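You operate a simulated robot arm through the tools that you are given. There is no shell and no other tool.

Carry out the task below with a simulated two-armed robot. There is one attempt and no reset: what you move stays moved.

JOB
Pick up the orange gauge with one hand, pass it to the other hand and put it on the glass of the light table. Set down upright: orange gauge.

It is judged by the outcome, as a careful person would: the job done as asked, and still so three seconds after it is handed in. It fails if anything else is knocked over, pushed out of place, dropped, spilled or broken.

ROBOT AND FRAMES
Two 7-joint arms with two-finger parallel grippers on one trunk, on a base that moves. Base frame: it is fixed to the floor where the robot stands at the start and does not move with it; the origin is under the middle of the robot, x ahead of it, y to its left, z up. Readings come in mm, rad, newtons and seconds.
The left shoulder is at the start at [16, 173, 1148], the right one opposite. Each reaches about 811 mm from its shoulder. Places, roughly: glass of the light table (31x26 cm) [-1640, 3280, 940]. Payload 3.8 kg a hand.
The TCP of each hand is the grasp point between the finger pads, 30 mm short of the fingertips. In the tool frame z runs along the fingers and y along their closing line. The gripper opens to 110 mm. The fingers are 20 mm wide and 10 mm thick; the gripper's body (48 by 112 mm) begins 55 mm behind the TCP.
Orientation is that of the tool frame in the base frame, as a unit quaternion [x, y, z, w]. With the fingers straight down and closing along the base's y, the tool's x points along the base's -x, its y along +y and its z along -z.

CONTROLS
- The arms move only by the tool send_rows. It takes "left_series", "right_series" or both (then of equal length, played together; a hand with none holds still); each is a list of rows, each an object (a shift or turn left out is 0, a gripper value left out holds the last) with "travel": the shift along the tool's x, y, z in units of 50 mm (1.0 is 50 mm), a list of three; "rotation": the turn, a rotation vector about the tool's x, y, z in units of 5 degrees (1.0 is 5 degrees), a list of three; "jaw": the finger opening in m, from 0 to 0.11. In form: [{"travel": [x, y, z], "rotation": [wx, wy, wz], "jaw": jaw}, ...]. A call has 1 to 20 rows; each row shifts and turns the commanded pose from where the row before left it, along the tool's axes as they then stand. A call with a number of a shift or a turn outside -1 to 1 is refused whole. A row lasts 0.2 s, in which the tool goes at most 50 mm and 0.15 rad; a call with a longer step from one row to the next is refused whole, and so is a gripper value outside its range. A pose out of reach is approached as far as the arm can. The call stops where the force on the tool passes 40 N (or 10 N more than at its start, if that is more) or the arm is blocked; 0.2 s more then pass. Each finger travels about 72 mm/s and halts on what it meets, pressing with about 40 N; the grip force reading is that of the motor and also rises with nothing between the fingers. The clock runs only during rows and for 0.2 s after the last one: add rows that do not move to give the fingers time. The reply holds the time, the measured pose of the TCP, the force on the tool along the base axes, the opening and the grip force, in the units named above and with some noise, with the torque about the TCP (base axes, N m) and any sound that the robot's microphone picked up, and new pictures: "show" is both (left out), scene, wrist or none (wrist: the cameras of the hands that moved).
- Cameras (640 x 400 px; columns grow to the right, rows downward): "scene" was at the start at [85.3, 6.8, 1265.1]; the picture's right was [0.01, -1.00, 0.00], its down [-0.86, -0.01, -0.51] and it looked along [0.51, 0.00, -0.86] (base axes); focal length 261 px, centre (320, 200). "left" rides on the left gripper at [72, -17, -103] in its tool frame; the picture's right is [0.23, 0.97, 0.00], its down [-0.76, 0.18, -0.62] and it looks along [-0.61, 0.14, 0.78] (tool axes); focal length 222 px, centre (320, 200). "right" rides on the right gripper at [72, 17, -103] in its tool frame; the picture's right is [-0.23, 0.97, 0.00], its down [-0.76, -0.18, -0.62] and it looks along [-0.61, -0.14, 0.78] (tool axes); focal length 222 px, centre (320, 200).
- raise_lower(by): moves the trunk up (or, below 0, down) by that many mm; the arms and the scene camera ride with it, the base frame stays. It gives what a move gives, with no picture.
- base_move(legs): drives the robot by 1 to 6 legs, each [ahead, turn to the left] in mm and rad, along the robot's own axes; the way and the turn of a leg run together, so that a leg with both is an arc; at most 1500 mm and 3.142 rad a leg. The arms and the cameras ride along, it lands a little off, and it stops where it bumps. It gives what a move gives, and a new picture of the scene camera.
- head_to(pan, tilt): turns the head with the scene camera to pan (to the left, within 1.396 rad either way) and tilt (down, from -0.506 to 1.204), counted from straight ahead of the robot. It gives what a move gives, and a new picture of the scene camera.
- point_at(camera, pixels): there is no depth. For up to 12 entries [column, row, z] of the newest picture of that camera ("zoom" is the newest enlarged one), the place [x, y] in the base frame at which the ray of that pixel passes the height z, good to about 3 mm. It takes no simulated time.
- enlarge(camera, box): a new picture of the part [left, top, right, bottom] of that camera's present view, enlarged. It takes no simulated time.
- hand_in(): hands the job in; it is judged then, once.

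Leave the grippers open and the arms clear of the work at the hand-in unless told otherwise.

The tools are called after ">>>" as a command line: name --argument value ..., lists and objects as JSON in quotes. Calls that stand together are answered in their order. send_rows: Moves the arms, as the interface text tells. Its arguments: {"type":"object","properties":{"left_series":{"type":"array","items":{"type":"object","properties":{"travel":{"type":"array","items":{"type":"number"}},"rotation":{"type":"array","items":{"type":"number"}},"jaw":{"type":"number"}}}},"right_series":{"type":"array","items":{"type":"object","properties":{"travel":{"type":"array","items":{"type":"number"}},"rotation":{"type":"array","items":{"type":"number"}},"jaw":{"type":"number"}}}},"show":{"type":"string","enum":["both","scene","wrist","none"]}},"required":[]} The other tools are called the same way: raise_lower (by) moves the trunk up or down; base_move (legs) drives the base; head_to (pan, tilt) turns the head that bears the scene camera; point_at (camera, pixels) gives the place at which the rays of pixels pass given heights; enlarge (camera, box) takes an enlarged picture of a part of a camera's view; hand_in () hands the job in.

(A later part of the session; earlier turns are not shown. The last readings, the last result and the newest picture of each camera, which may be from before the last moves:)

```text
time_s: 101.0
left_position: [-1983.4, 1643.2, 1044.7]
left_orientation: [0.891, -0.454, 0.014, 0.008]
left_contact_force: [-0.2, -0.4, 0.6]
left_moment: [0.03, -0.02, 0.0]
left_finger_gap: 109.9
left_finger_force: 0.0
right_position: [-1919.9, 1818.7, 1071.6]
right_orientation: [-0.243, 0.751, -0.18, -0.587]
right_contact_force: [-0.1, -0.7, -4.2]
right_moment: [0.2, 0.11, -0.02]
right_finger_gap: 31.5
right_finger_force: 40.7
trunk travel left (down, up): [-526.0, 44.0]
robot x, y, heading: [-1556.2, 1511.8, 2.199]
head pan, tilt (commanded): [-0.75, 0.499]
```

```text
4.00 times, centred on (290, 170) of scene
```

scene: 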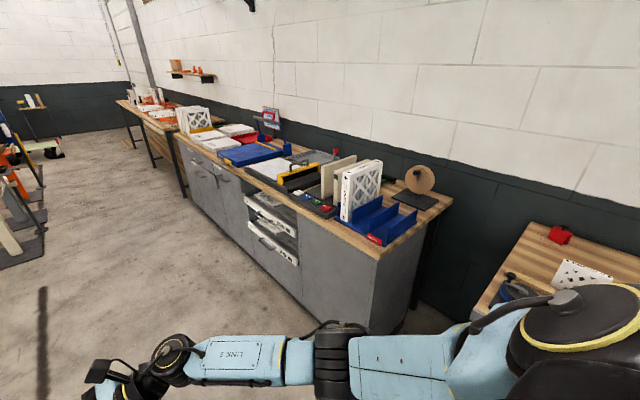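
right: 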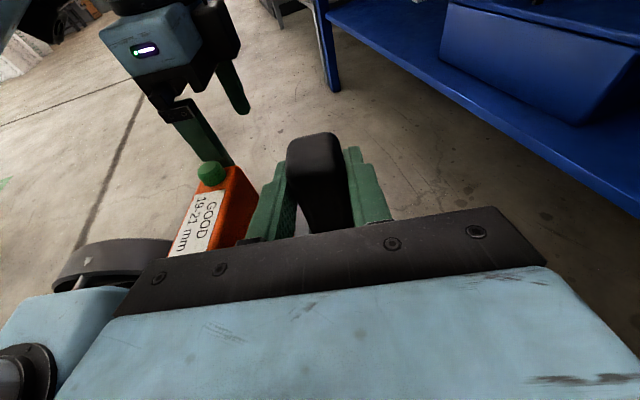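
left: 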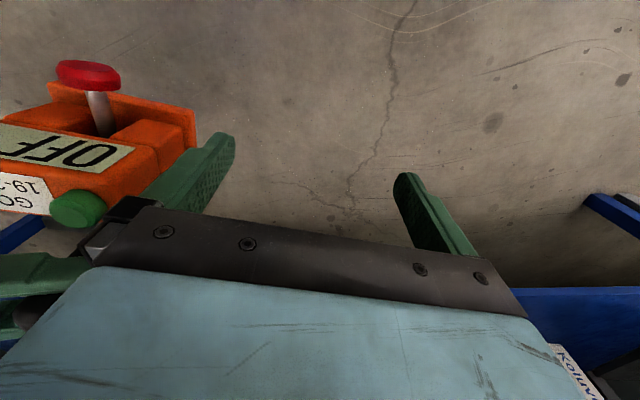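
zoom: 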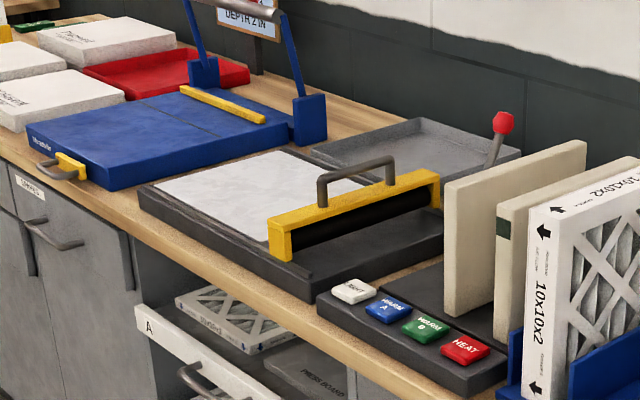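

The given centre falls in the middle of the white panel, so that's the glass. A yellow bar with a handle stands at its right end, with tall panels further right. I'll drive 1330 mm on, turn to face the bench from a distance, and look at it squarely.

>>> base_move --legs '[[1330, 0], [0, -1.574]]'

>>> head_to --pan 0.0 --tilt 0.6

>>> enlarge --camera "scene" --box '[160, 60, 480, 260]'

```text
time_s: 111.5
left_position: [-2210.5, 3023.7, 1045.0]
left_orientation: [-0.313, 0.95, -0.005, -0.016]
left_contact_force: [0.4, -0.1, 0.2]
left_moment: [0.02, -0.01, 0.01]
left_finger_gap: 110.0
left_finger_force: 0.1
right_position: [-2036.3, 2963.9, 1072.2]
right_orientation: [0.357, 0.704, 0.286, -0.543]
right_contact_force: [0.0, -0.4, -4.1]
right_moment: [0.1, -0.18, -0.01]
right_finger_gap: 31.5
right_finger_force: 39.8
trunk travel left (down, up): [-526.0, 44.0]
robot x, y, heading: [-2333.3, 2594.4, 0.637]
head pan, tilt (commanded): [-0.75, 0.499]
```

scene: 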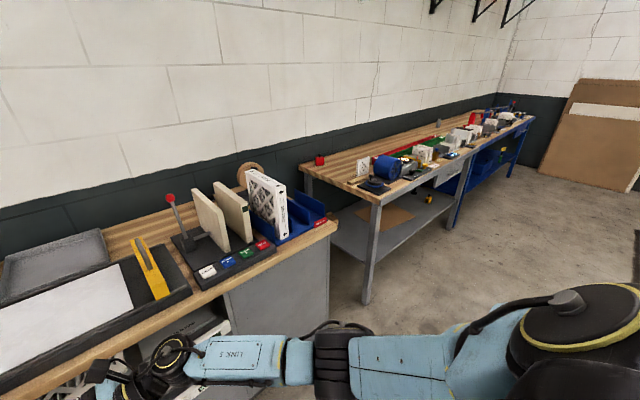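

```text
time_s: 112.6
left_position: [-2209.9, 3023.7, 1046.3]
left_orientation: [-0.313, 0.95, -0.005, -0.015]
left_contact_force: [-0.5, 0.0, -0.3]
left_moment: [-0.01, 0.02, -0.01]
left_finger_gap: 109.8
left_finger_force: 0.0
right_position: [-2037.1, 2962.8, 1071.3]
right_orientation: [0.356, 0.704, 0.285, -0.543]
right_contact_force: [-0.7, 0.3, -3.4]
right_moment: [0.11, -0.18, -0.01]
right_finger_gap: 31.2
right_finger_force: 40.4
trunk travel left (down, up): [-526.0, 44.0]
robot x, y, heading: [-2331.5, 2590.7, 0.636]
head pan, tilt (commanded): [0.0, 0.6]
```

scene: 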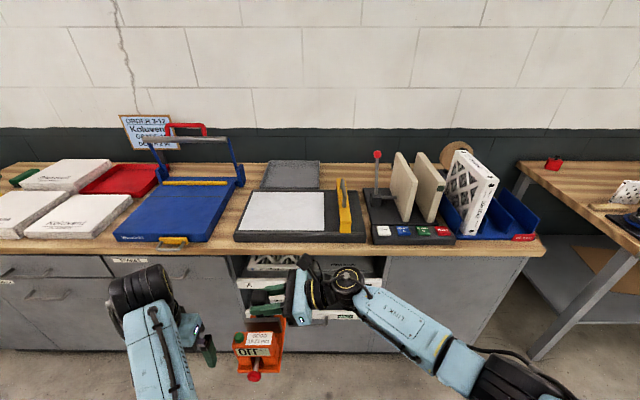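

```text
2.00 times, centred on (320, 160) of scene
```

zoom: 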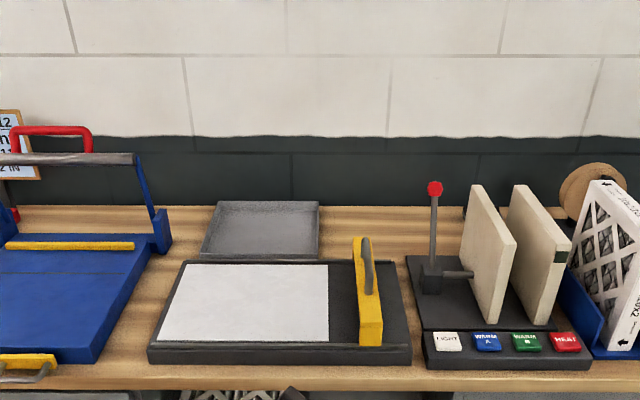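

I'm squarely facing the bench. The glass (white, centre about (285,211)) is free and the yellow bar stands just right of it. The right forearm will come in over that bar, so I need its height. I'll record pixel rays now and again after lowering the trunk 200 mm here in free space.

>>> enlarge --camera "scene" --box '[224, 150, 416, 270]'

```text
3.33 times, centred on (320, 210) of scene
```

zoom: 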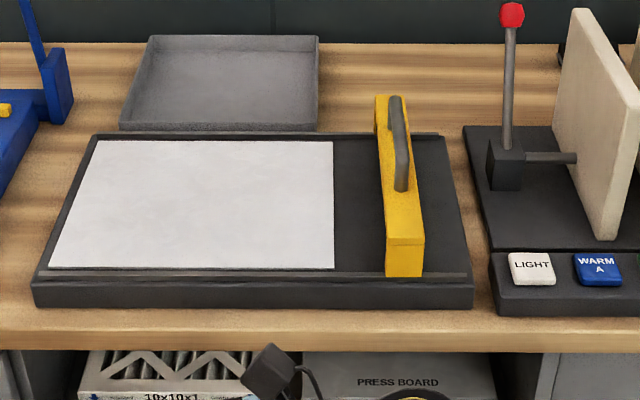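

I cast the glass corners and the bar's features at two heights from this view.

>>> point_at --camera "zoom" --pixels '[[48, 269, 940], [333, 269, 940], [97, 140, 940], [333, 140, 940], [405, 276, 940], [405, 241, 940], [405, 241, 1000], [398, 98, 940], [398, 98, 1000], [512, 15, 940], [512, 15, 1100], [403, 190, 1000]]'

>>> raise_lower --by -220

>>> head_to --pan 0.0 --tilt 0.5

>>> enlarge --camera "scene" --box '[224, 130, 416, 250]'

```text
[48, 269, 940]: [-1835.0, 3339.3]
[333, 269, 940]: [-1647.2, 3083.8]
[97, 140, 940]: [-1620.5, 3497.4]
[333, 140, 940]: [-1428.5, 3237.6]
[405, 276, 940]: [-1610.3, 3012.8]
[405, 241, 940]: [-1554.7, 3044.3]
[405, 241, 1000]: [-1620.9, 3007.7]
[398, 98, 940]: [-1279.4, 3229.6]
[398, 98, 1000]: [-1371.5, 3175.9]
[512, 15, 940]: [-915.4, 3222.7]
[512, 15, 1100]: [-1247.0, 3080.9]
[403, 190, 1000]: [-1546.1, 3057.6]
```

```text
time_s: 115.0
left_position: [-2211.5, 3024.1, 824.9]
left_orientation: [-0.312, 0.95, -0.004, -0.016]
left_contact_force: [1.1, 0.5, 0.0]
left_moment: [-0.02, 0.0, -0.02]
left_finger_gap: 110.1
left_finger_force: 0.0
right_position: [-2036.9, 2963.4, 851.2]
right_orientation: [0.357, 0.704, 0.286, -0.543]
right_contact_force: [-0.3, 0.3, -3.7]
right_moment: [0.07, -0.18, -0.02]
right_finger_gap: 31.7
right_finger_force: 39.6
trunk travel left (down, up): [-306.0, 264.0]
robot x, y, heading: [-2331.9, 2591.3, 0.633]
head pan, tilt (commanded): [0.0, 0.6]
```

```text
time_s: 115.6
left_position: [-2210.9, 3022.9, 824.6]
left_orientation: [-0.313, 0.95, -0.005, -0.016]
left_contact_force: [0.1, -0.6, 0.5]
left_moment: [-0.03, -0.01, 0.0]
left_finger_gap: 109.7
left_finger_force: 0.1
right_position: [-2035.9, 2963.4, 851.0]
right_orientation: [0.357, 0.704, 0.286, -0.543]
right_contact_force: [0.5, -0.1, -3.9]
right_moment: [0.11, -0.17, 0.0]
right_finger_gap: 31.5
right_finger_force: 39.9
trunk travel left (down, up): [-306.0, 264.0]
robot x, y, heading: [-2334.7, 2590.7, 0.635]
head pan, tilt (commanded): [0.0, 0.499]
```

scene: 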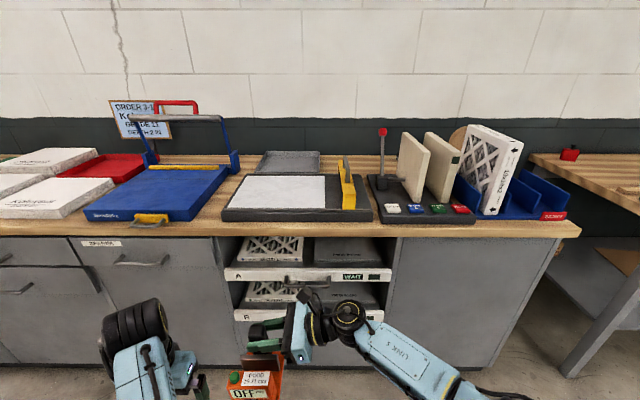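

```text
3.33 times, centred on (320, 190) of scene
```

zoom: 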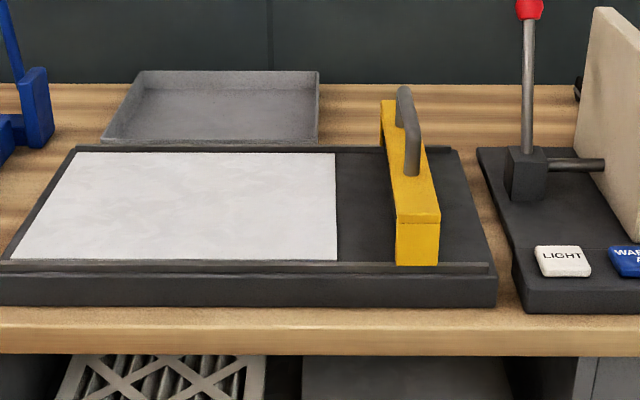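

The glass corners come out as 317×266 mm centred at (-1633,3290), heading 0.635, matching the given data. Now the second rays for the bar and the drawer fronts.

>>> point_at --camera "zoom" --pixels '[[417, 218, 940], [417, 218, 1000], [404, 88, 940], [404, 88, 1000], [413, 172, 1000], [529, 8, 1000], [529, 8, 1100], [336, 260, 940], [600, 10, 1050]]'

>>> point_at --camera "scene" --pixels '[[230, 268, 750], [390, 269, 750], [230, 268, 800], [390, 269, 800], [235, 311, 600], [221, 236, 870], [398, 238, 870]]'

```text
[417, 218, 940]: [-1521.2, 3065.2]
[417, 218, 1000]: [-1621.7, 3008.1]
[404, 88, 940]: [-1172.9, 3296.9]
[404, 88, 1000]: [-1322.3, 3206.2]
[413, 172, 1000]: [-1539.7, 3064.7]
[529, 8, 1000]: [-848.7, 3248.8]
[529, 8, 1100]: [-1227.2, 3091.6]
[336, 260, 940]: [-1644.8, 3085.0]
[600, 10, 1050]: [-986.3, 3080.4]
```

```text
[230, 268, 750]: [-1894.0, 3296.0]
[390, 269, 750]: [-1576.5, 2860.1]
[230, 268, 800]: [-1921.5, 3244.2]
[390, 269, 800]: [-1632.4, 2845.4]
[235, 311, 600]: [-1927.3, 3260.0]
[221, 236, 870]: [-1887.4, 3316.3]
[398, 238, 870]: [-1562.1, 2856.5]
```

The bar's front top is at z≈1000 and its handle reaches z≈1045, about 235 mm right of the glass centre. To keep the right wrist clear I'll set the gauge on the left part of the glass with the robot yawed 0.3 rad to the right. The left hand would hang low over the blue cutter, so I first lift it high: forward 85, then up 235 mm.

>>> send_rows --left_series '[{"travel": [-0.57, 0.1, 0]}, {"travel": [-0.57, 0.1, 0]}, {"travel": [-0.57, 0.1, 0]}, {"travel": [0, 0.1, -0.78]}, {"travel": [0, 0.1, -0.78]}, {"travel": [0, 0, -0.78]}, {"travel": [0, 0, -0.78]}, {"travel": [0, 0, -0.78]}, {"travel": [0, 0, -0.78]}]' --show "scene"

```text
time_s: 117.6
left_position: [-2141.2, 3155.7, 1031.1]
left_orientation: [-0.312, 0.95, -0.005, -0.015]
left_contact_force: [-0.5, -0.1, -0.2]
left_moment: [-0.02, 0.01, 0.01]
left_finger_gap: 109.8
left_finger_force: 0.1
left hand out of reach, approached as far as the arm can: row 6, 7, 8, 9
right_position: [-2036.9, 2963.4, 851.2]
right_orientation: [0.357, 0.704, 0.286, -0.543]
right_contact_force: [-0.6, 0.2, -4.0]
right_moment: [0.08, -0.17, 0.0]
right_finger_gap: 31.2
right_finger_force: 39.4
trunk travel left (down, up): [-306.0, 264.0]
robot x, y, heading: [-2335.8, 2593.6, 0.638]
head pan, tilt (commanded): [0.0, 0.499]
```

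scene: 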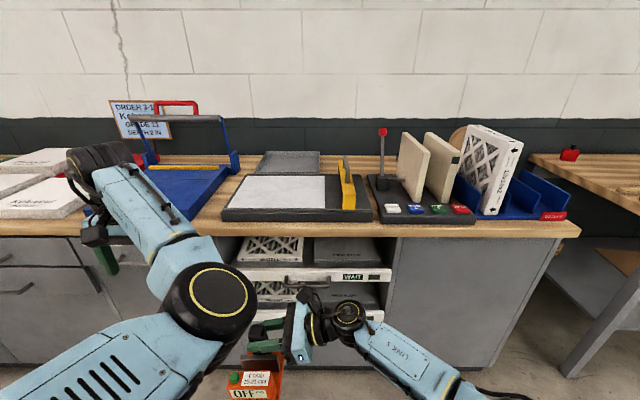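

The left hand is now up high and out of the way. Next I check the gauge in the right hand from the scene camera, looking further down, to confirm its bottom height and tilt before placing.

>>> head_to --pan 0.1 --tilt 0.9

>>> enlarge --camera "scene" --box '[230, 180, 390, 300]'

>>> send_rows --right_series '[{}]' --show "wrist"

```text
time_s: 118.5
left_position: [-2141.6, 3156.6, 1030.5]
left_orientation: [-0.314, 0.949, -0.005, -0.015]
left_contact_force: [0.5, 0.5, 0.0]
left_moment: [0.04, 0.03, -0.01]
left_finger_gap: 110.0
left_finger_force: 0.2
right_position: [-2036.2, 2963.1, 850.5]
right_orientation: [0.357, 0.705, 0.285, -0.543]
right_contact_force: [-0.3, -1.3, -4.7]
right_moment: [0.1, -0.21, -0.02]
right_finger_gap: 31.5
right_finger_force: 40.2
trunk travel left (down, up): [-306.0, 264.0]
robot x, y, heading: [-2336.1, 2592.6, 0.633]
head pan, tilt (commanded): [0.099, 0.901]
```

scene: 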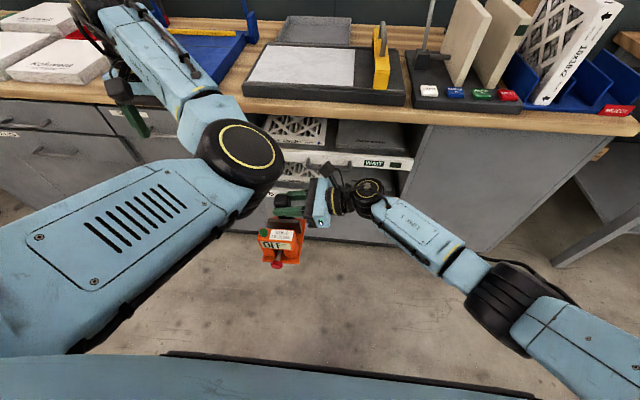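

```text
3.33 times, centred on (310, 240) of scene
```

zoom: 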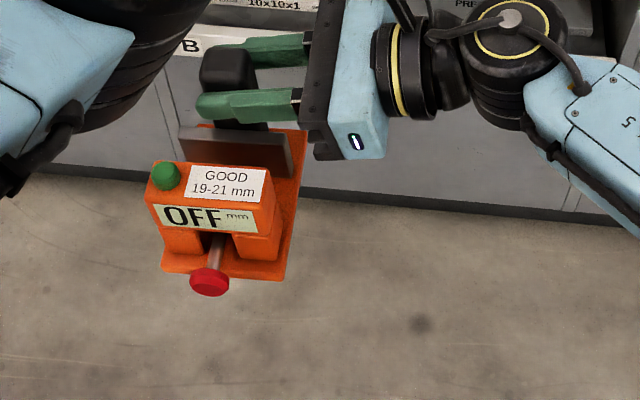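

```text
time_s: 118.9
left_position: [-2141.1, 3157.2, 1030.8]
left_orientation: [-0.313, 0.95, -0.005, -0.016]
left_contact_force: [-0.8, 0.0, -0.3]
left_moment: [0.0, -0.02, -0.02]
left_finger_gap: 110.0
left_finger_force: 0.1
right_position: [-2036.4, 2962.0, 851.9]
right_orientation: [0.358, 0.704, 0.286, -0.542]
right_contact_force: [0.1, 0.1, -3.8]
right_moment: [0.1, -0.18, 0.01]
right_finger_gap: 31.4
right_finger_force: 40.1
trunk travel left (down, up): [-306.0, 264.0]
robot x, y, heading: [-2336.9, 2593.5, 0.633]
head pan, tilt (commanded): [0.099, 0.901]
```

right: 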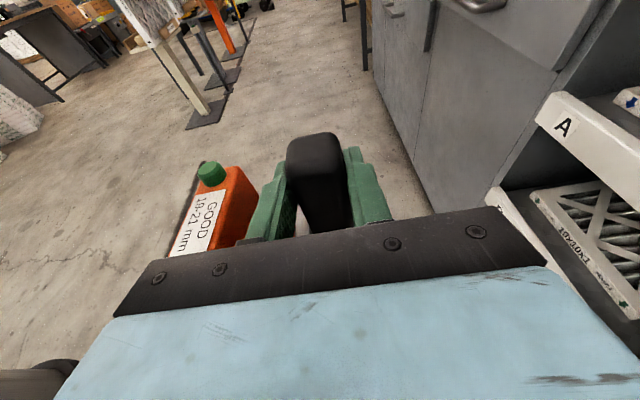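

I measure the gauge in this zoom: base front corners (161,270), (280,282), rear-right corner (306,131), knob (210,281), button (165,175), assuming its bottom at z≈768.

>>> point_at --camera "zoom" --pixels '[[161, 271, 768], [282, 283, 768], [306, 131, 778], [210, 281, 793], [165, 175, 858], [161, 271, 750], [282, 283, 750], [225, 60, 881], [225, 80, 881]]'

>>> point_at --camera "right" --pixels '[[211, 168, 858], [211, 168, 870], [211, 168, 845], [318, 135, 881], [318, 135, 870]]'

```text
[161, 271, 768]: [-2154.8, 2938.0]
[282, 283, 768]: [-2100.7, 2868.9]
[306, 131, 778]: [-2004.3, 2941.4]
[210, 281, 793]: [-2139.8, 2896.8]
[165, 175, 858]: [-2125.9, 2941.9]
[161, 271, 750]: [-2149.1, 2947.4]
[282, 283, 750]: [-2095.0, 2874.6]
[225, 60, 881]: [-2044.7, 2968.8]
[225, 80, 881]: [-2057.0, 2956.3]
```

```text
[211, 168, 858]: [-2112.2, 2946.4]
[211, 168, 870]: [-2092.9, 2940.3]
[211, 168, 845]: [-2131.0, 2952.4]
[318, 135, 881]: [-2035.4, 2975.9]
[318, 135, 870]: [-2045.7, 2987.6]
```

The gauge is level to within a few degrees and its bottom is about 82 mm below the right TCP. I raise the trunk 250 mm, so the gauge bottom is ≈1018–1033, clear of everything in its path. Then I drive to a waypoint behind the target and turn to heading 0.335 well away from the bench.

>>> raise_lower --by 255

>>> base_move --legs '[[0, 1.499], [385, 0], [0, -1.8]]'

>>> head_to --pan 0.1 --tilt 0.6

```text
time_s: 121.5
left_position: [-2142.5, 3155.8, 1286.4]
left_orientation: [-0.313, 0.95, -0.006, -0.017]
left_contact_force: [1.1, 0.6, 0.1]
left_moment: [0.0, 0.0, -0.02]
left_finger_gap: 110.2
left_finger_force: 0.1
right_position: [-2037.2, 2963.9, 1104.9]
right_orientation: [0.357, 0.704, 0.286, -0.543]
right_contact_force: [0.2, 0.5, -4.3]
right_moment: [0.08, -0.17, 0.03]
right_finger_gap: 31.5
right_finger_force: 39.9
trunk travel left (down, up): [-561.0, 9.0]
robot x, y, heading: [-2333.8, 2593.5, 0.633]
head pan, tilt (commanded): [0.099, 0.901]
```

```text
time_s: 131.9
left_position: [-2186.3, 3402.1, 1286.5]
left_orientation: [-0.165, 0.986, -0.002, -0.017]
left_contact_force: [0.2, -0.2, 1.2]
left_moment: [-0.01, 0.0, -0.01]
left_finger_gap: 109.9
left_finger_force: 0.0
right_position: [-2144.5, 3187.2, 1107.2]
right_orientation: [0.461, 0.642, 0.365, -0.493]
right_contact_force: [-0.2, -0.1, -4.7]
right_moment: [0.04, -0.16, -0.04]
right_finger_gap: 31.8
right_finger_force: 40.1
trunk travel left (down, up): [-561.0, 9.0]
robot x, y, heading: [-2539.4, 2923.1, 0.329]
head pan, tilt (commanded): [0.099, 0.901]
```

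scene: 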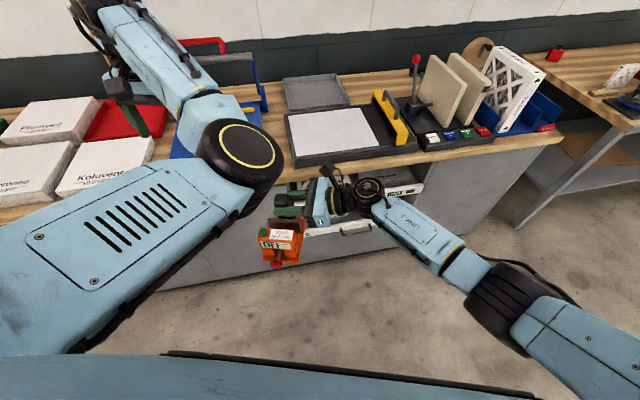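

```text
time_s: 132.7
left_position: [-2185.3, 3402.7, 1286.4]
left_orientation: [-0.165, 0.986, -0.003, -0.017]
left_contact_force: [0.6, 0.7, -0.2]
left_moment: [0.01, 0.01, 0.04]
left_finger_gap: 110.0
left_finger_force: 0.0
right_position: [-2142.3, 3185.7, 1106.4]
right_orientation: [0.46, 0.641, 0.365, -0.493]
right_contact_force: [-0.2, -0.3, -4.1]
right_moment: [0.01, -0.22, -0.03]
right_finger_gap: 31.6
right_finger_force: 40.1
trunk travel left (down, up): [-561.0, 9.0]
robot x, y, heading: [-2537.3, 2923.6, 0.329]
head pan, tilt (commanded): [0.099, 0.6]
```

scene: 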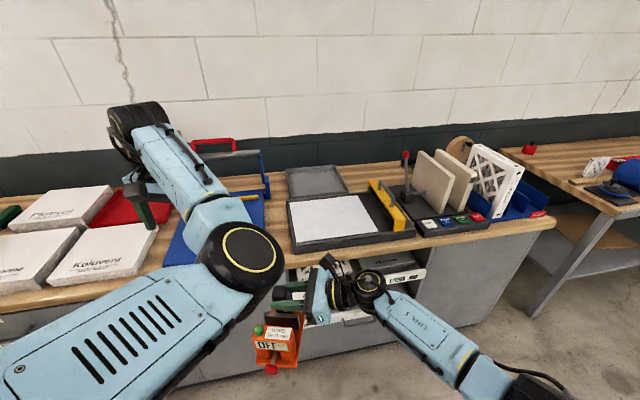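

I'm at the waypoint, heading 0.329. The right hand needs 498 mm straight ahead to reach the target spot. I'll drive 320 mm first and check the clearances.

>>> base_move --legs '[[320, 0]]'

```text
time_s: 134.9
left_position: [-1885.4, 3506.1, 1285.1]
left_orientation: [-0.164, 0.986, -0.002, -0.017]
left_contact_force: [0.6, 0.9, -0.4]
left_moment: [-0.01, 0.0, -0.02]
left_finger_gap: 110.2
left_finger_force: 0.0
right_position: [-1843.5, 3290.6, 1106.8]
right_orientation: [0.46, 0.642, 0.365, -0.493]
right_contact_force: [-0.5, -0.5, -3.6]
right_moment: [0.01, -0.21, 0.01]
right_finger_gap: 31.7
right_finger_force: 40.0
trunk travel left (down, up): [-561.0, 9.0]
robot x, y, heading: [-2238.0, 3025.3, 0.327]
head pan, tilt (commanded): [0.099, 0.6]
```

scene: 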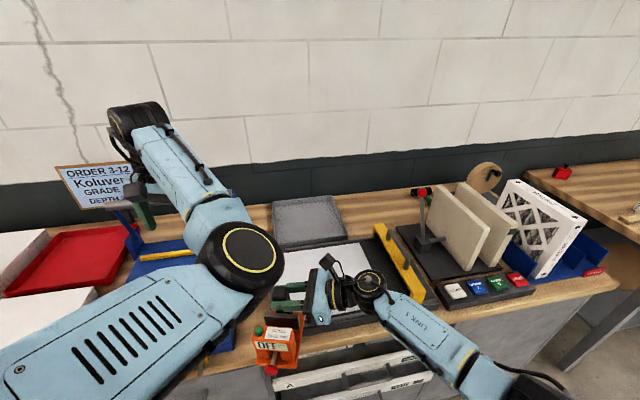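

All clear. I go on 178 mm.

>>> base_move --legs '[[178, 0]]'

>>> head_to --pan 0.1 --tilt 0.9

>>> enlarge --camera "scene" --box '[220, 120, 460, 270]'

>>> send_rows --right_series '[{}]' --show "wrist"

```text
time_s: 136.4
left_position: [-1717.1, 3563.2, 1286.1]
left_orientation: [-0.165, 0.986, -0.002, -0.016]
left_contact_force: [-0.8, -0.9, 0.7]
left_moment: [0.0, 0.01, 0.02]
left_finger_gap: 110.1
left_finger_force: 0.0
right_position: [-1674.8, 3349.1, 1107.6]
right_orientation: [0.459, 0.643, 0.364, -0.494]
right_contact_force: [0.2, 0.3, -4.5]
right_moment: [0.04, -0.2, 0.0]
right_finger_gap: 31.7
right_finger_force: 39.7
trunk travel left (down, up): [-561.0, 9.0]
robot x, y, heading: [-2072.1, 3084.6, 0.331]
head pan, tilt (commanded): [0.099, 0.6]
```

scene: 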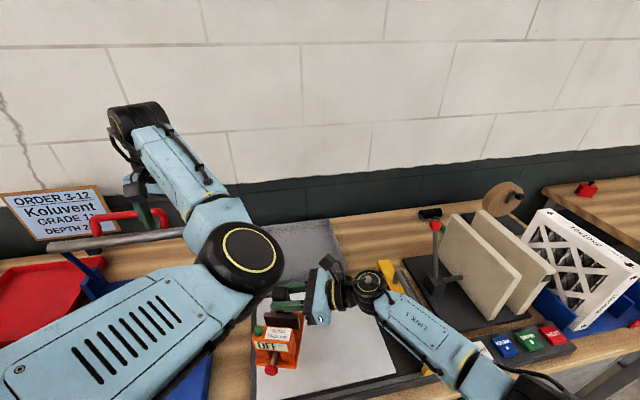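

```text
time_s: 137.2
left_position: [-1718.2, 3563.3, 1286.3]
left_orientation: [-0.164, 0.986, -0.002, -0.016]
left_contact_force: [1.1, -0.6, 0.8]
left_moment: [-0.02, -0.01, 0.01]
left_finger_gap: 110.1
left_finger_force: 0.2
right_position: [-1675.9, 3348.2, 1106.7]
right_orientation: [0.459, 0.642, 0.365, -0.494]
right_contact_force: [0.3, -0.5, -3.2]
right_moment: [0.04, -0.24, -0.04]
right_finger_gap: 31.5
right_finger_force: 40.2
trunk travel left (down, up): [-561.0, 9.0]
robot x, y, heading: [-2072.7, 3081.7, 0.325]
head pan, tilt (commanded): [0.099, 0.901]
```

scene: 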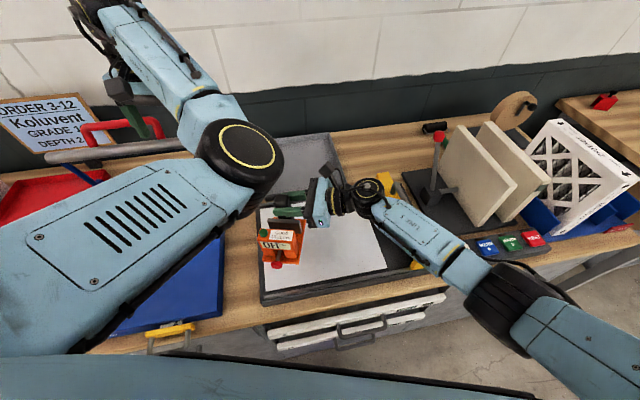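

```text
2.67 times, centred on (340, 195) of scene
```

zoom: 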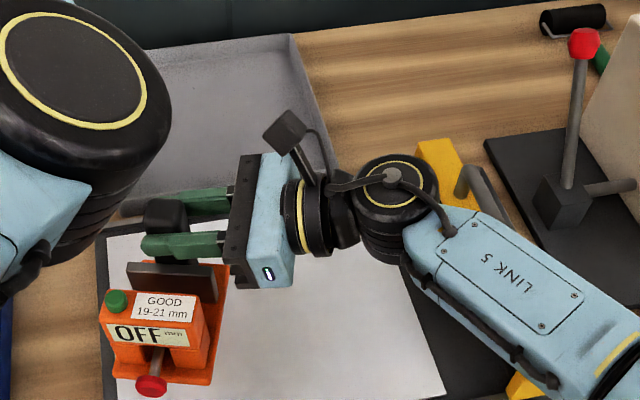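

```text
time_s: 137.6
left_position: [-1717.0, 3562.8, 1286.5]
left_orientation: [-0.164, 0.986, -0.002, -0.016]
left_contact_force: [0.3, -0.9, 0.4]
left_moment: [-0.01, 0.01, 0.04]
left_finger_gap: 109.9
left_finger_force: 0.1
right_position: [-1675.3, 3348.7, 1106.6]
right_orientation: [0.459, 0.642, 0.365, -0.494]
right_contact_force: [0.5, 0.9, -3.5]
right_moment: [0.02, -0.17, 0.01]
right_finger_gap: 31.7
right_finger_force: 39.9
trunk travel left (down, up): [-561.0, 9.0]
robot x, y, heading: [-2068.6, 3083.0, 0.33]
head pan, tilt (commanded): [0.099, 0.901]
```

right: 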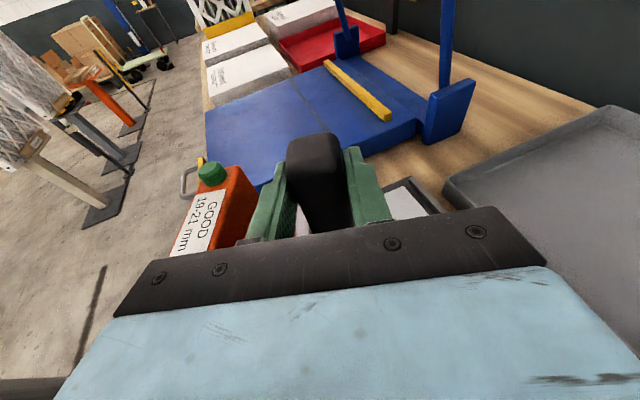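

The gauge hangs over the left part of the glass. I project its base corners from this zoom (front-left (112,376), front-right (209,385), rear-right (228,262)) at z≈1024 to see where it will land.

>>> enlarge --camera "scene" --box '[240, 190, 340, 280]'

```text
4.44 times, centred on (290, 235) of scene
```

zoom: 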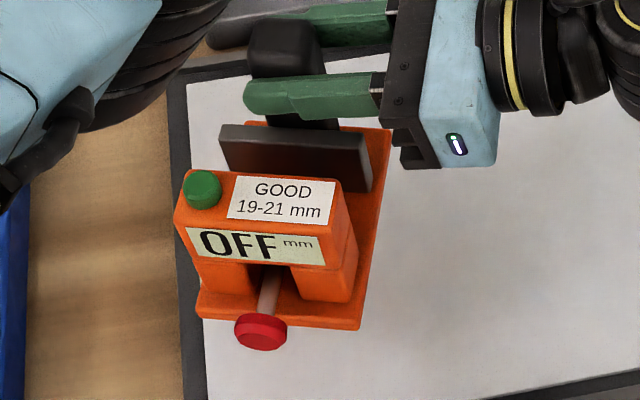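

>>> point_at --camera "zoom" --pixels '[[197, 316, 1024], [359, 330, 1024], [390, 130, 1034], [188, 83, 940], [207, 400, 940], [640, 370, 940], [245, 122, 1034]]'

```text
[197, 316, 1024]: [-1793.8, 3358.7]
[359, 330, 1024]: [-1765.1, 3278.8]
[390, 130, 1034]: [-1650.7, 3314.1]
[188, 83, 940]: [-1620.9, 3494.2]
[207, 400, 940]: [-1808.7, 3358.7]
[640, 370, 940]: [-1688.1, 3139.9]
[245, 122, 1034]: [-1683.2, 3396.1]
```

It would land with its front-left corner only 9 mm from the glass's left edge. I'll shift it: 25 mm ahead with the base, and 12 mm to the right with the hand, which leaves at least 27 mm margin on all sides while keeping the wrist clear of the yellow bar.

>>> base_move --legs '[[25, 0]]'

>>> send_rows --right_series '[{"travel": [-0.03, 0, -0.116]}, {"travel": [-0.03, 0, -0.116]}, {}]' --show "scene"

>>> enlarge --camera "scene" --box '[240, 190, 340, 280]'

```text
time_s: 138.4
left_position: [-1696.4, 3570.9, 1287.0]
left_orientation: [-0.164, 0.986, -0.002, -0.015]
left_contact_force: [-0.3, 0.6, -0.1]
left_moment: [-0.01, 0.0, 0.0]
left_finger_gap: 109.7
left_finger_force: 0.0
right_position: [-1653.5, 3355.2, 1107.0]
right_orientation: [0.459, 0.642, 0.365, -0.494]
right_contact_force: [-0.9, -0.6, -2.8]
right_moment: [0.04, -0.19, 0.0]
right_finger_gap: 31.9
right_finger_force: 40.3
trunk travel left (down, up): [-561.0, 9.0]
robot x, y, heading: [-2048.2, 3088.4, 0.328]
head pan, tilt (commanded): [0.099, 0.901]
```

scene: 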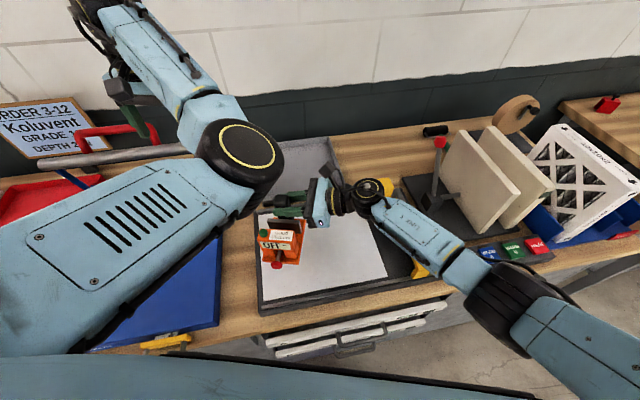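

```text
time_s: 139.2
left_position: [-1695.3, 3572.0, 1287.3]
left_orientation: [-0.166, 0.986, -0.003, -0.016]
left_contact_force: [0.2, -0.8, -1.0]
left_moment: [0.01, -0.02, -0.01]
left_finger_gap: 109.8
left_finger_force: 0.0
right_position: [-1648.8, 3344.2, 1105.7]
right_orientation: [0.459, 0.643, 0.363, -0.494]
right_contact_force: [-0.8, -0.1, -4.5]
right_moment: [0.04, -0.18, -0.03]
right_finger_gap: 31.4
right_finger_force: 40.4
trunk travel left (down, up): [-561.0, 9.0]
robot x, y, heading: [-2047.0, 3092.4, 0.328]
head pan, tilt (commanded): [0.099, 0.901]
```

scene: 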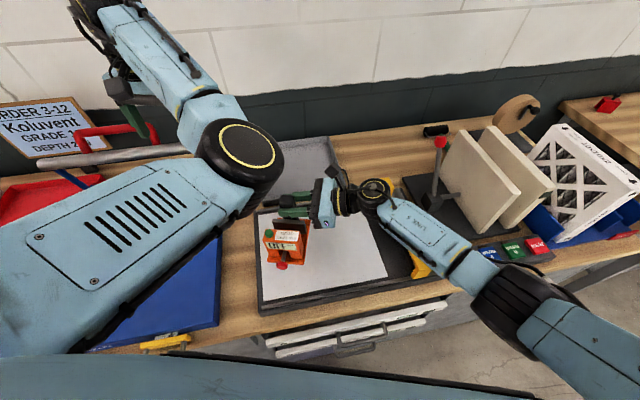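

```text
4.44 times, centred on (290, 235) of scene
```

zoom: 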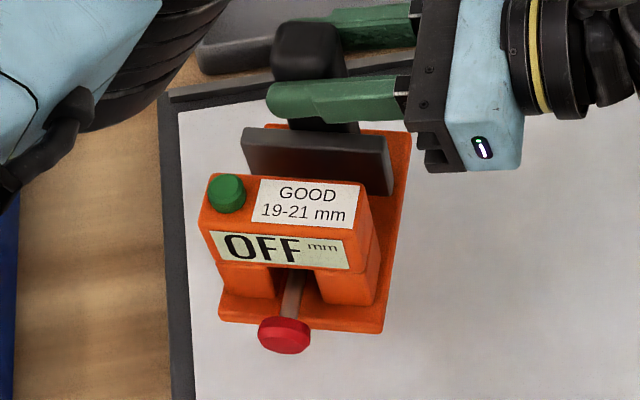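

The gauge is now well inside the glass outline in the view. I lower the trunk 65 mm, bringing the gauge bottom to about 19 mm above the glass.

>>> raise_lower --by -65

>>> head_to --pan 0.1 --tilt 0.9

>>> enlarge --camera "scene" --box '[220, 130, 460, 280]'

```text
time_s: 140.2
left_position: [-1693.5, 3570.8, 1221.6]
left_orientation: [-0.165, 0.986, -0.001, -0.016]
left_contact_force: [-1.0, 0.2, -0.6]
left_moment: [0.04, -0.02, 0.0]
left_finger_gap: 109.7
left_finger_force: 0.1
right_position: [-1648.1, 3345.3, 1043.8]
right_orientation: [0.46, 0.64, 0.366, -0.495]
right_contact_force: [2.9, -1.7, 8.4]
right_moment: [0.12, 1.07, 0.08]
right_finger_gap: 31.7
right_finger_force: 39.7
trunk travel left (down, up): [-496.0, 74.0]
robot x, y, heading: [-2047.8, 3096.9, 0.325]
head pan, tilt (commanded): [0.099, 0.901]
```

```text
time_s: 140.8
left_position: [-1694.3, 3570.3, 1221.0]
left_orientation: [-0.165, 0.986, -0.002, -0.016]
left_contact_force: [0.0, 0.3, 0.2]
left_moment: [0.04, 0.01, 0.02]
left_finger_gap: 110.0
left_finger_force: 0.0
right_position: [-1646.5, 3344.4, 1042.6]
right_orientation: [0.459, 0.642, 0.365, -0.495]
right_contact_force: [6.9, 2.6, 14.7]
right_moment: [0.59, 1.18, -0.26]
right_finger_gap: 31.9
right_finger_force: 40.0
trunk travel left (down, up): [-496.0, 74.0]
robot x, y, heading: [-2047.9, 3090.2, 0.333]
head pan, tilt (commanded): [0.099, 0.901]
```

scene: 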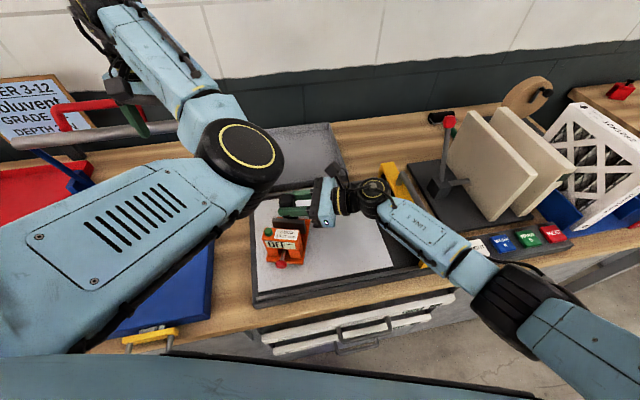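

```text
2.67 times, centred on (340, 205) of scene
```

zoom: 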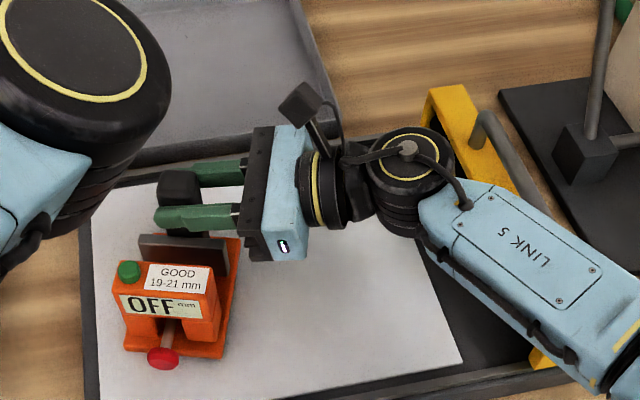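

The tool already reads ~15 N upward at TCP z≈1043. So the glass is a bit higher than the rough value (its apparent size also suggests z≈953), and the gauge's front-left corner is touching first. I'll raise the hand 4 mm to take off the pressure and look closely.

>>> send_rows --right_series '[{"travel": [0.077, 0, -0.02]}, {}]' --show "both"

>>> enlarge --camera "scene" --box '[240, 180, 340, 280]'

>>> enlarge --camera "right" --box '[120, 100, 440, 260]'

```text
time_s: 141.4
left_position: [-1693.9, 3571.3, 1221.6]
left_orientation: [-0.166, 0.986, -0.003, -0.015]
left_contact_force: [0.0, -0.6, 0.7]
left_moment: [0.01, 0.0, -0.01]
left_finger_gap: 110.1
left_finger_force: 0.0
right_position: [-1650.8, 3344.5, 1042.9]
right_orientation: [0.46, 0.643, 0.363, -0.493]
right_contact_force: [-0.1, 2.6, 3.1]
right_moment: [0.4, 0.47, -0.31]
right_finger_gap: 32.0
right_finger_force: 39.8
trunk travel left (down, up): [-496.0, 74.0]
robot x, y, heading: [-2048.6, 3091.4, 0.336]
head pan, tilt (commanded): [0.099, 0.901]
```

scene: 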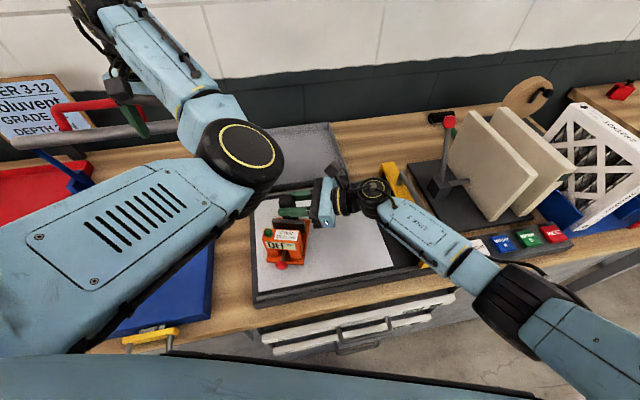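
right: 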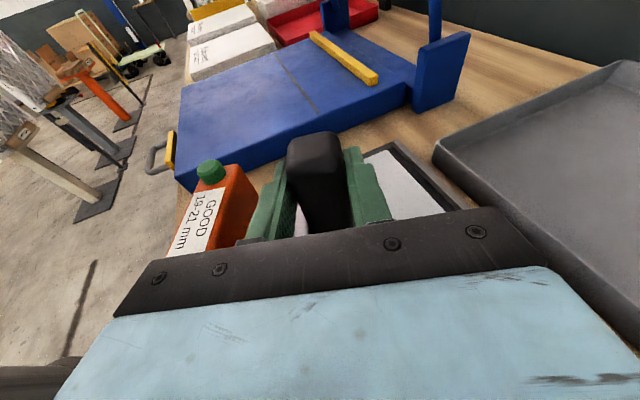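

```text
4.00 times, centred on (290, 230) of scene
```

zoom: 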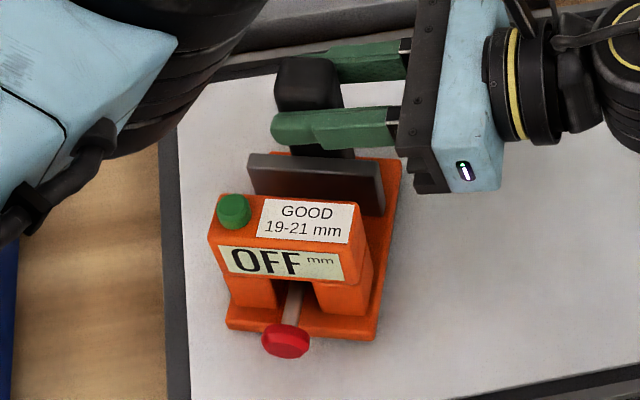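

```text
2.00 times, centred on (280, 180) of right
```

zoom: 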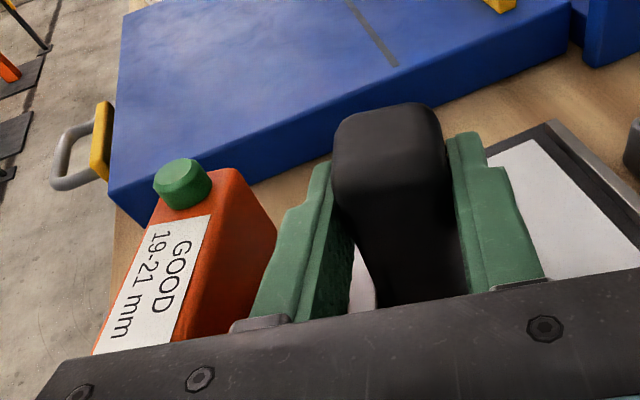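

The contact has dropped to a few newtons. I measure the base corners at glass height: front-left (227,328), front-right (375,340), rear-right (403,160).

>>> point_at --camera "zoom" --pixels '[[227, 328, 953], [375, 340, 953]]'

>>> enlarge --camera "scene" --box '[240, 180, 340, 280]'

>>> point_at --camera "zoom" --pixels '[[227, 328, 953], [375, 340, 953], [403, 160, 963], [403, 160, 973], [233, 212, 1043], [287, 342, 978], [178, 90, 953], [190, 398, 953], [640, 372, 953]]'

>>> point_at --camera "right" --pixels '[[211, 172, 1043], [211, 172, 1030]]'

```text
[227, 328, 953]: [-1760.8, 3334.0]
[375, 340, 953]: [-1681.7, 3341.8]
```

```text
4.00 times, centred on (290, 230) of scene
```

zoom: 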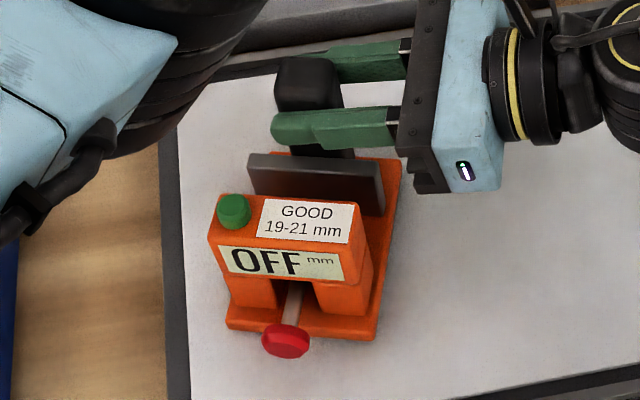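

```text
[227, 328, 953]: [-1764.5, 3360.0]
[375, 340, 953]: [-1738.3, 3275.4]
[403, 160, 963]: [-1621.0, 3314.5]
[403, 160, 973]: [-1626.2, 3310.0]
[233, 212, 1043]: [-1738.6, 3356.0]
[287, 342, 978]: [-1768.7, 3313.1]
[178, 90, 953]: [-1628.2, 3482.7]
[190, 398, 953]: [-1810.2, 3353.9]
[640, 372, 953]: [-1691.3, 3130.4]
```

```text
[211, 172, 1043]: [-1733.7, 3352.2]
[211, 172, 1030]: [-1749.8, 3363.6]
```

The gauge's base reads nearly level, within ~3 mm of the glass all round, its left edge about 20 mm and its front about 45 mm inside the glass. I'll press down 2 mm so it seats, then check.

>>> send_rows --right_series '[{"travel": [-0.039, 0, 0.01]}, {}]' --show "none"

```text
time_s: 142.0
left_position: [-1695.5, 3571.5, 1221.0]
left_orientation: [-0.164, 0.986, -0.002, -0.015]
left_contact_force: [0.2, 0.3, -0.2]
left_moment: [-0.02, 0.02, 0.0]
left_finger_gap: 109.9
left_finger_force: 0.1
right_position: [-1649.5, 3343.7, 1044.2]
right_orientation: [0.459, 0.642, 0.363, -0.495]
right_contact_force: [-3.0, 0.2, 5.2]
right_moment: [0.06, 1.07, 0.21]
right_finger_gap: 31.6
right_finger_force: 40.4
trunk travel left (down, up): [-496.0, 74.0]
robot x, y, heading: [-2049.4, 3094.2, 0.328]
head pan, tilt (commanded): [0.099, 0.901]
```

The contact is along the front edge, so the gauge hangs slightly nose-down. I'll turn the hand 1.5° about its finger axis to bring the front up and see how contact shifts.

>>> send_rows --right_series '[{"rotation": [0, 0, 0.3]}, {}]' --show "none"

```text
time_s: 142.6
left_position: [-1694.5, 3573.5, 1221.6]
left_orientation: [-0.165, 0.986, -0.001, -0.016]
left_contact_force: [-0.7, -0.8, 0.3]
left_moment: [0.02, 0.02, -0.01]
left_finger_gap: 109.9
left_finger_force: 0.1
right_position: [-1648.0, 3344.7, 1042.3]
right_orientation: [0.468, 0.636, 0.359, -0.498]
right_contact_force: [0.5, 0.4, 1.6]
right_moment: [0.42, -0.2, -0.02]
right_finger_gap: 31.6
right_finger_force: 39.7
trunk travel left (down, up): [-496.0, 74.0]
robot x, y, heading: [-2046.5, 3090.9, 0.331]
head pan, tilt (commanded): [0.099, 0.901]
```

Now contact is at the left-rear, so pitch is fixed and the left side is just slightly low. Pressing down gently will let the post pivot between the pads. I lower 2 mm more.

>>> send_rows --right_series '[{"travel": [-0.039, 0, 0.01]}, {}]' --show "none"

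```text
time_s: 143.2
left_position: [-1695.1, 3568.8, 1221.0]
left_orientation: [-0.164, 0.986, -0.002, -0.016]
left_contact_force: [-0.4, 0.7, 1.5]
left_moment: [-0.03, 0.01, 0.01]
left_finger_gap: 110.2
left_finger_force: 0.1
right_position: [-1648.4, 3344.4, 1043.2]
right_orientation: [0.467, 0.635, 0.36, -0.499]
right_contact_force: [1.7, -3.7, 10.8]
right_moment: [0.52, -0.35, -0.06]
right_finger_gap: 31.6
right_finger_force: 40.0
trunk travel left (down, up): [-496.0, 74.0]
robot x, y, heading: [-2045.8, 3092.0, 0.332]
head pan, tilt (commanded): [0.099, 0.901]
```

Contact is still at the left-rear corner. I'll look at it closely to judge the remaining tilt.

>>> send_rows --right_series '[{}]' --show "both"

>>> enlarge --camera "scene" --box '[255, 195, 325, 275]'

>>> enlarge --camera "right" --box '[140, 120, 360, 260]'

```text
time_s: 143.6
left_position: [-1694.4, 3571.4, 1221.4]
left_orientation: [-0.166, 0.986, -0.002, -0.015]
left_contact_force: [0.3, 0.6, -0.4]
left_moment: [-0.01, 0.01, 0.03]
left_finger_gap: 110.2
left_finger_force: 0.1
right_position: [-1648.7, 3343.8, 1042.0]
right_orientation: [0.467, 0.636, 0.359, -0.499]
right_contact_force: [1.1, -3.4, 12.6]
right_moment: [0.62, -0.41, -0.1]
right_finger_gap: 31.4
right_finger_force: 40.1
trunk travel left (down, up): [-496.0, 74.0]
robot x, y, heading: [-2045.9, 3097.4, 0.333]
head pan, tilt (commanded): [0.099, 0.901]
```

scene: 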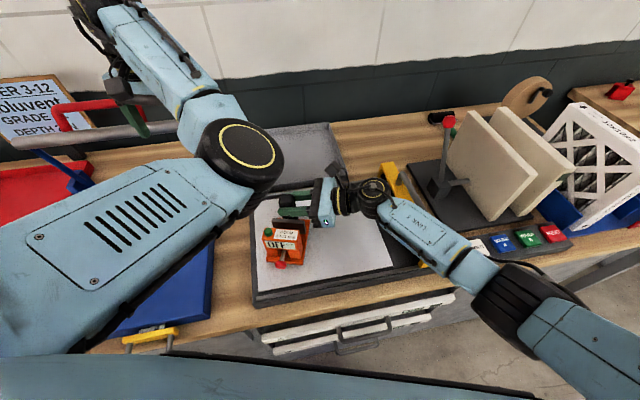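
right: 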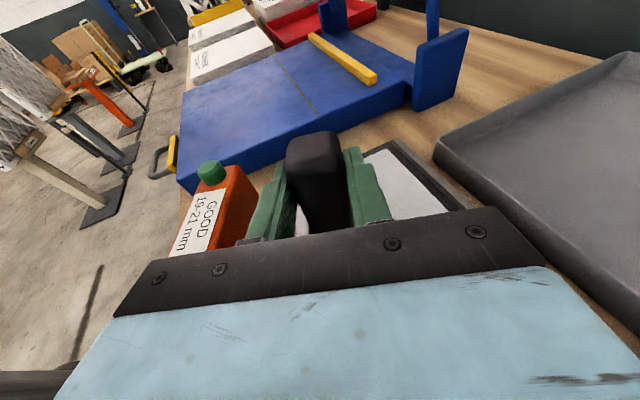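

```text
5.00 times, centred on (290, 235) of scene
```

zoom: 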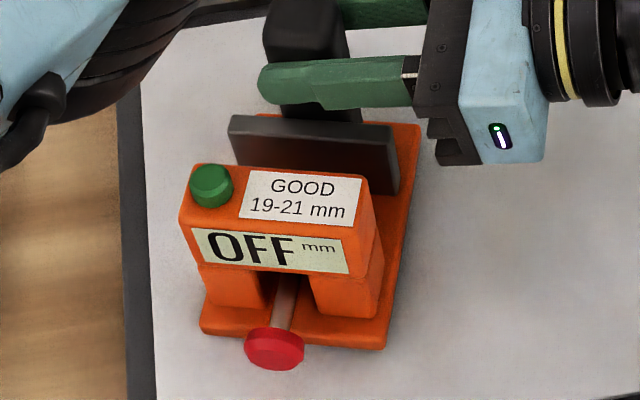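

```text
2.86 times, centred on (250, 190) of right
```

zoom: 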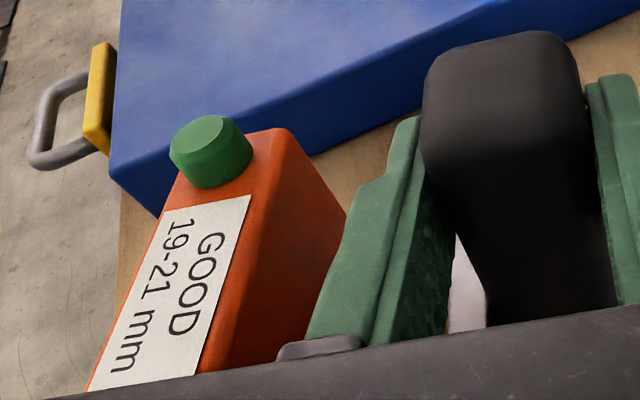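

The gauge looks practically level, with at most 2–3° residual and the right side a few mm up. I'll ease off 1.5 mm so only light pressure remains, then open the right fingers in steps.

>>> send_rows --right_series '[{"travel": [0.029, 0, -0.007]}, {}]' --show "none"

```text
time_s: 144.2
left_position: [-1694.2, 3570.5, 1221.7]
left_orientation: [-0.166, 0.986, -0.001, -0.016]
left_contact_force: [0.5, 0.8, -0.4]
left_moment: [-0.02, 0.02, 0.02]
left_finger_gap: 110.1
left_finger_force: 0.1
right_position: [-1648.4, 3344.6, 1042.7]
right_orientation: [0.467, 0.636, 0.358, -0.499]
right_contact_force: [3.5, -1.1, 10.5]
right_moment: [0.67, -0.56, -0.18]
right_finger_gap: 31.7
right_finger_force: 40.3
trunk travel left (down, up): [-496.0, 74.0]
robot x, y, heading: [-2049.3, 3092.3, 0.336]
head pan, tilt (commanded): [0.099, 0.901]
```

Still ~10 N upward. I ease another 2 mm.

>>> send_rows --right_series '[{"travel": [0.039, 0, -0.01]}, {}]' --show "none"

```text
time_s: 144.8
left_position: [-1695.0, 3570.5, 1222.0]
left_orientation: [-0.166, 0.986, -0.002, -0.015]
left_contact_force: [0.2, -0.6, 0.1]
left_moment: [0.02, 0.07, -0.05]
left_finger_gap: 110.1
left_finger_force: 0.1
right_position: [-1649.1, 3344.9, 1042.9]
right_orientation: [0.469, 0.637, 0.355, -0.498]
right_contact_force: [0.0, 1.2, 1.0]
right_moment: [0.33, -0.31, -0.07]
right_finger_gap: 31.7
right_finger_force: 40.0
trunk travel left (down, up): [-496.0, 74.0]
robot x, y, heading: [-2047.7, 3090.3, 0.332]
head pan, tilt (commanded): [0.099, 0.901]
```

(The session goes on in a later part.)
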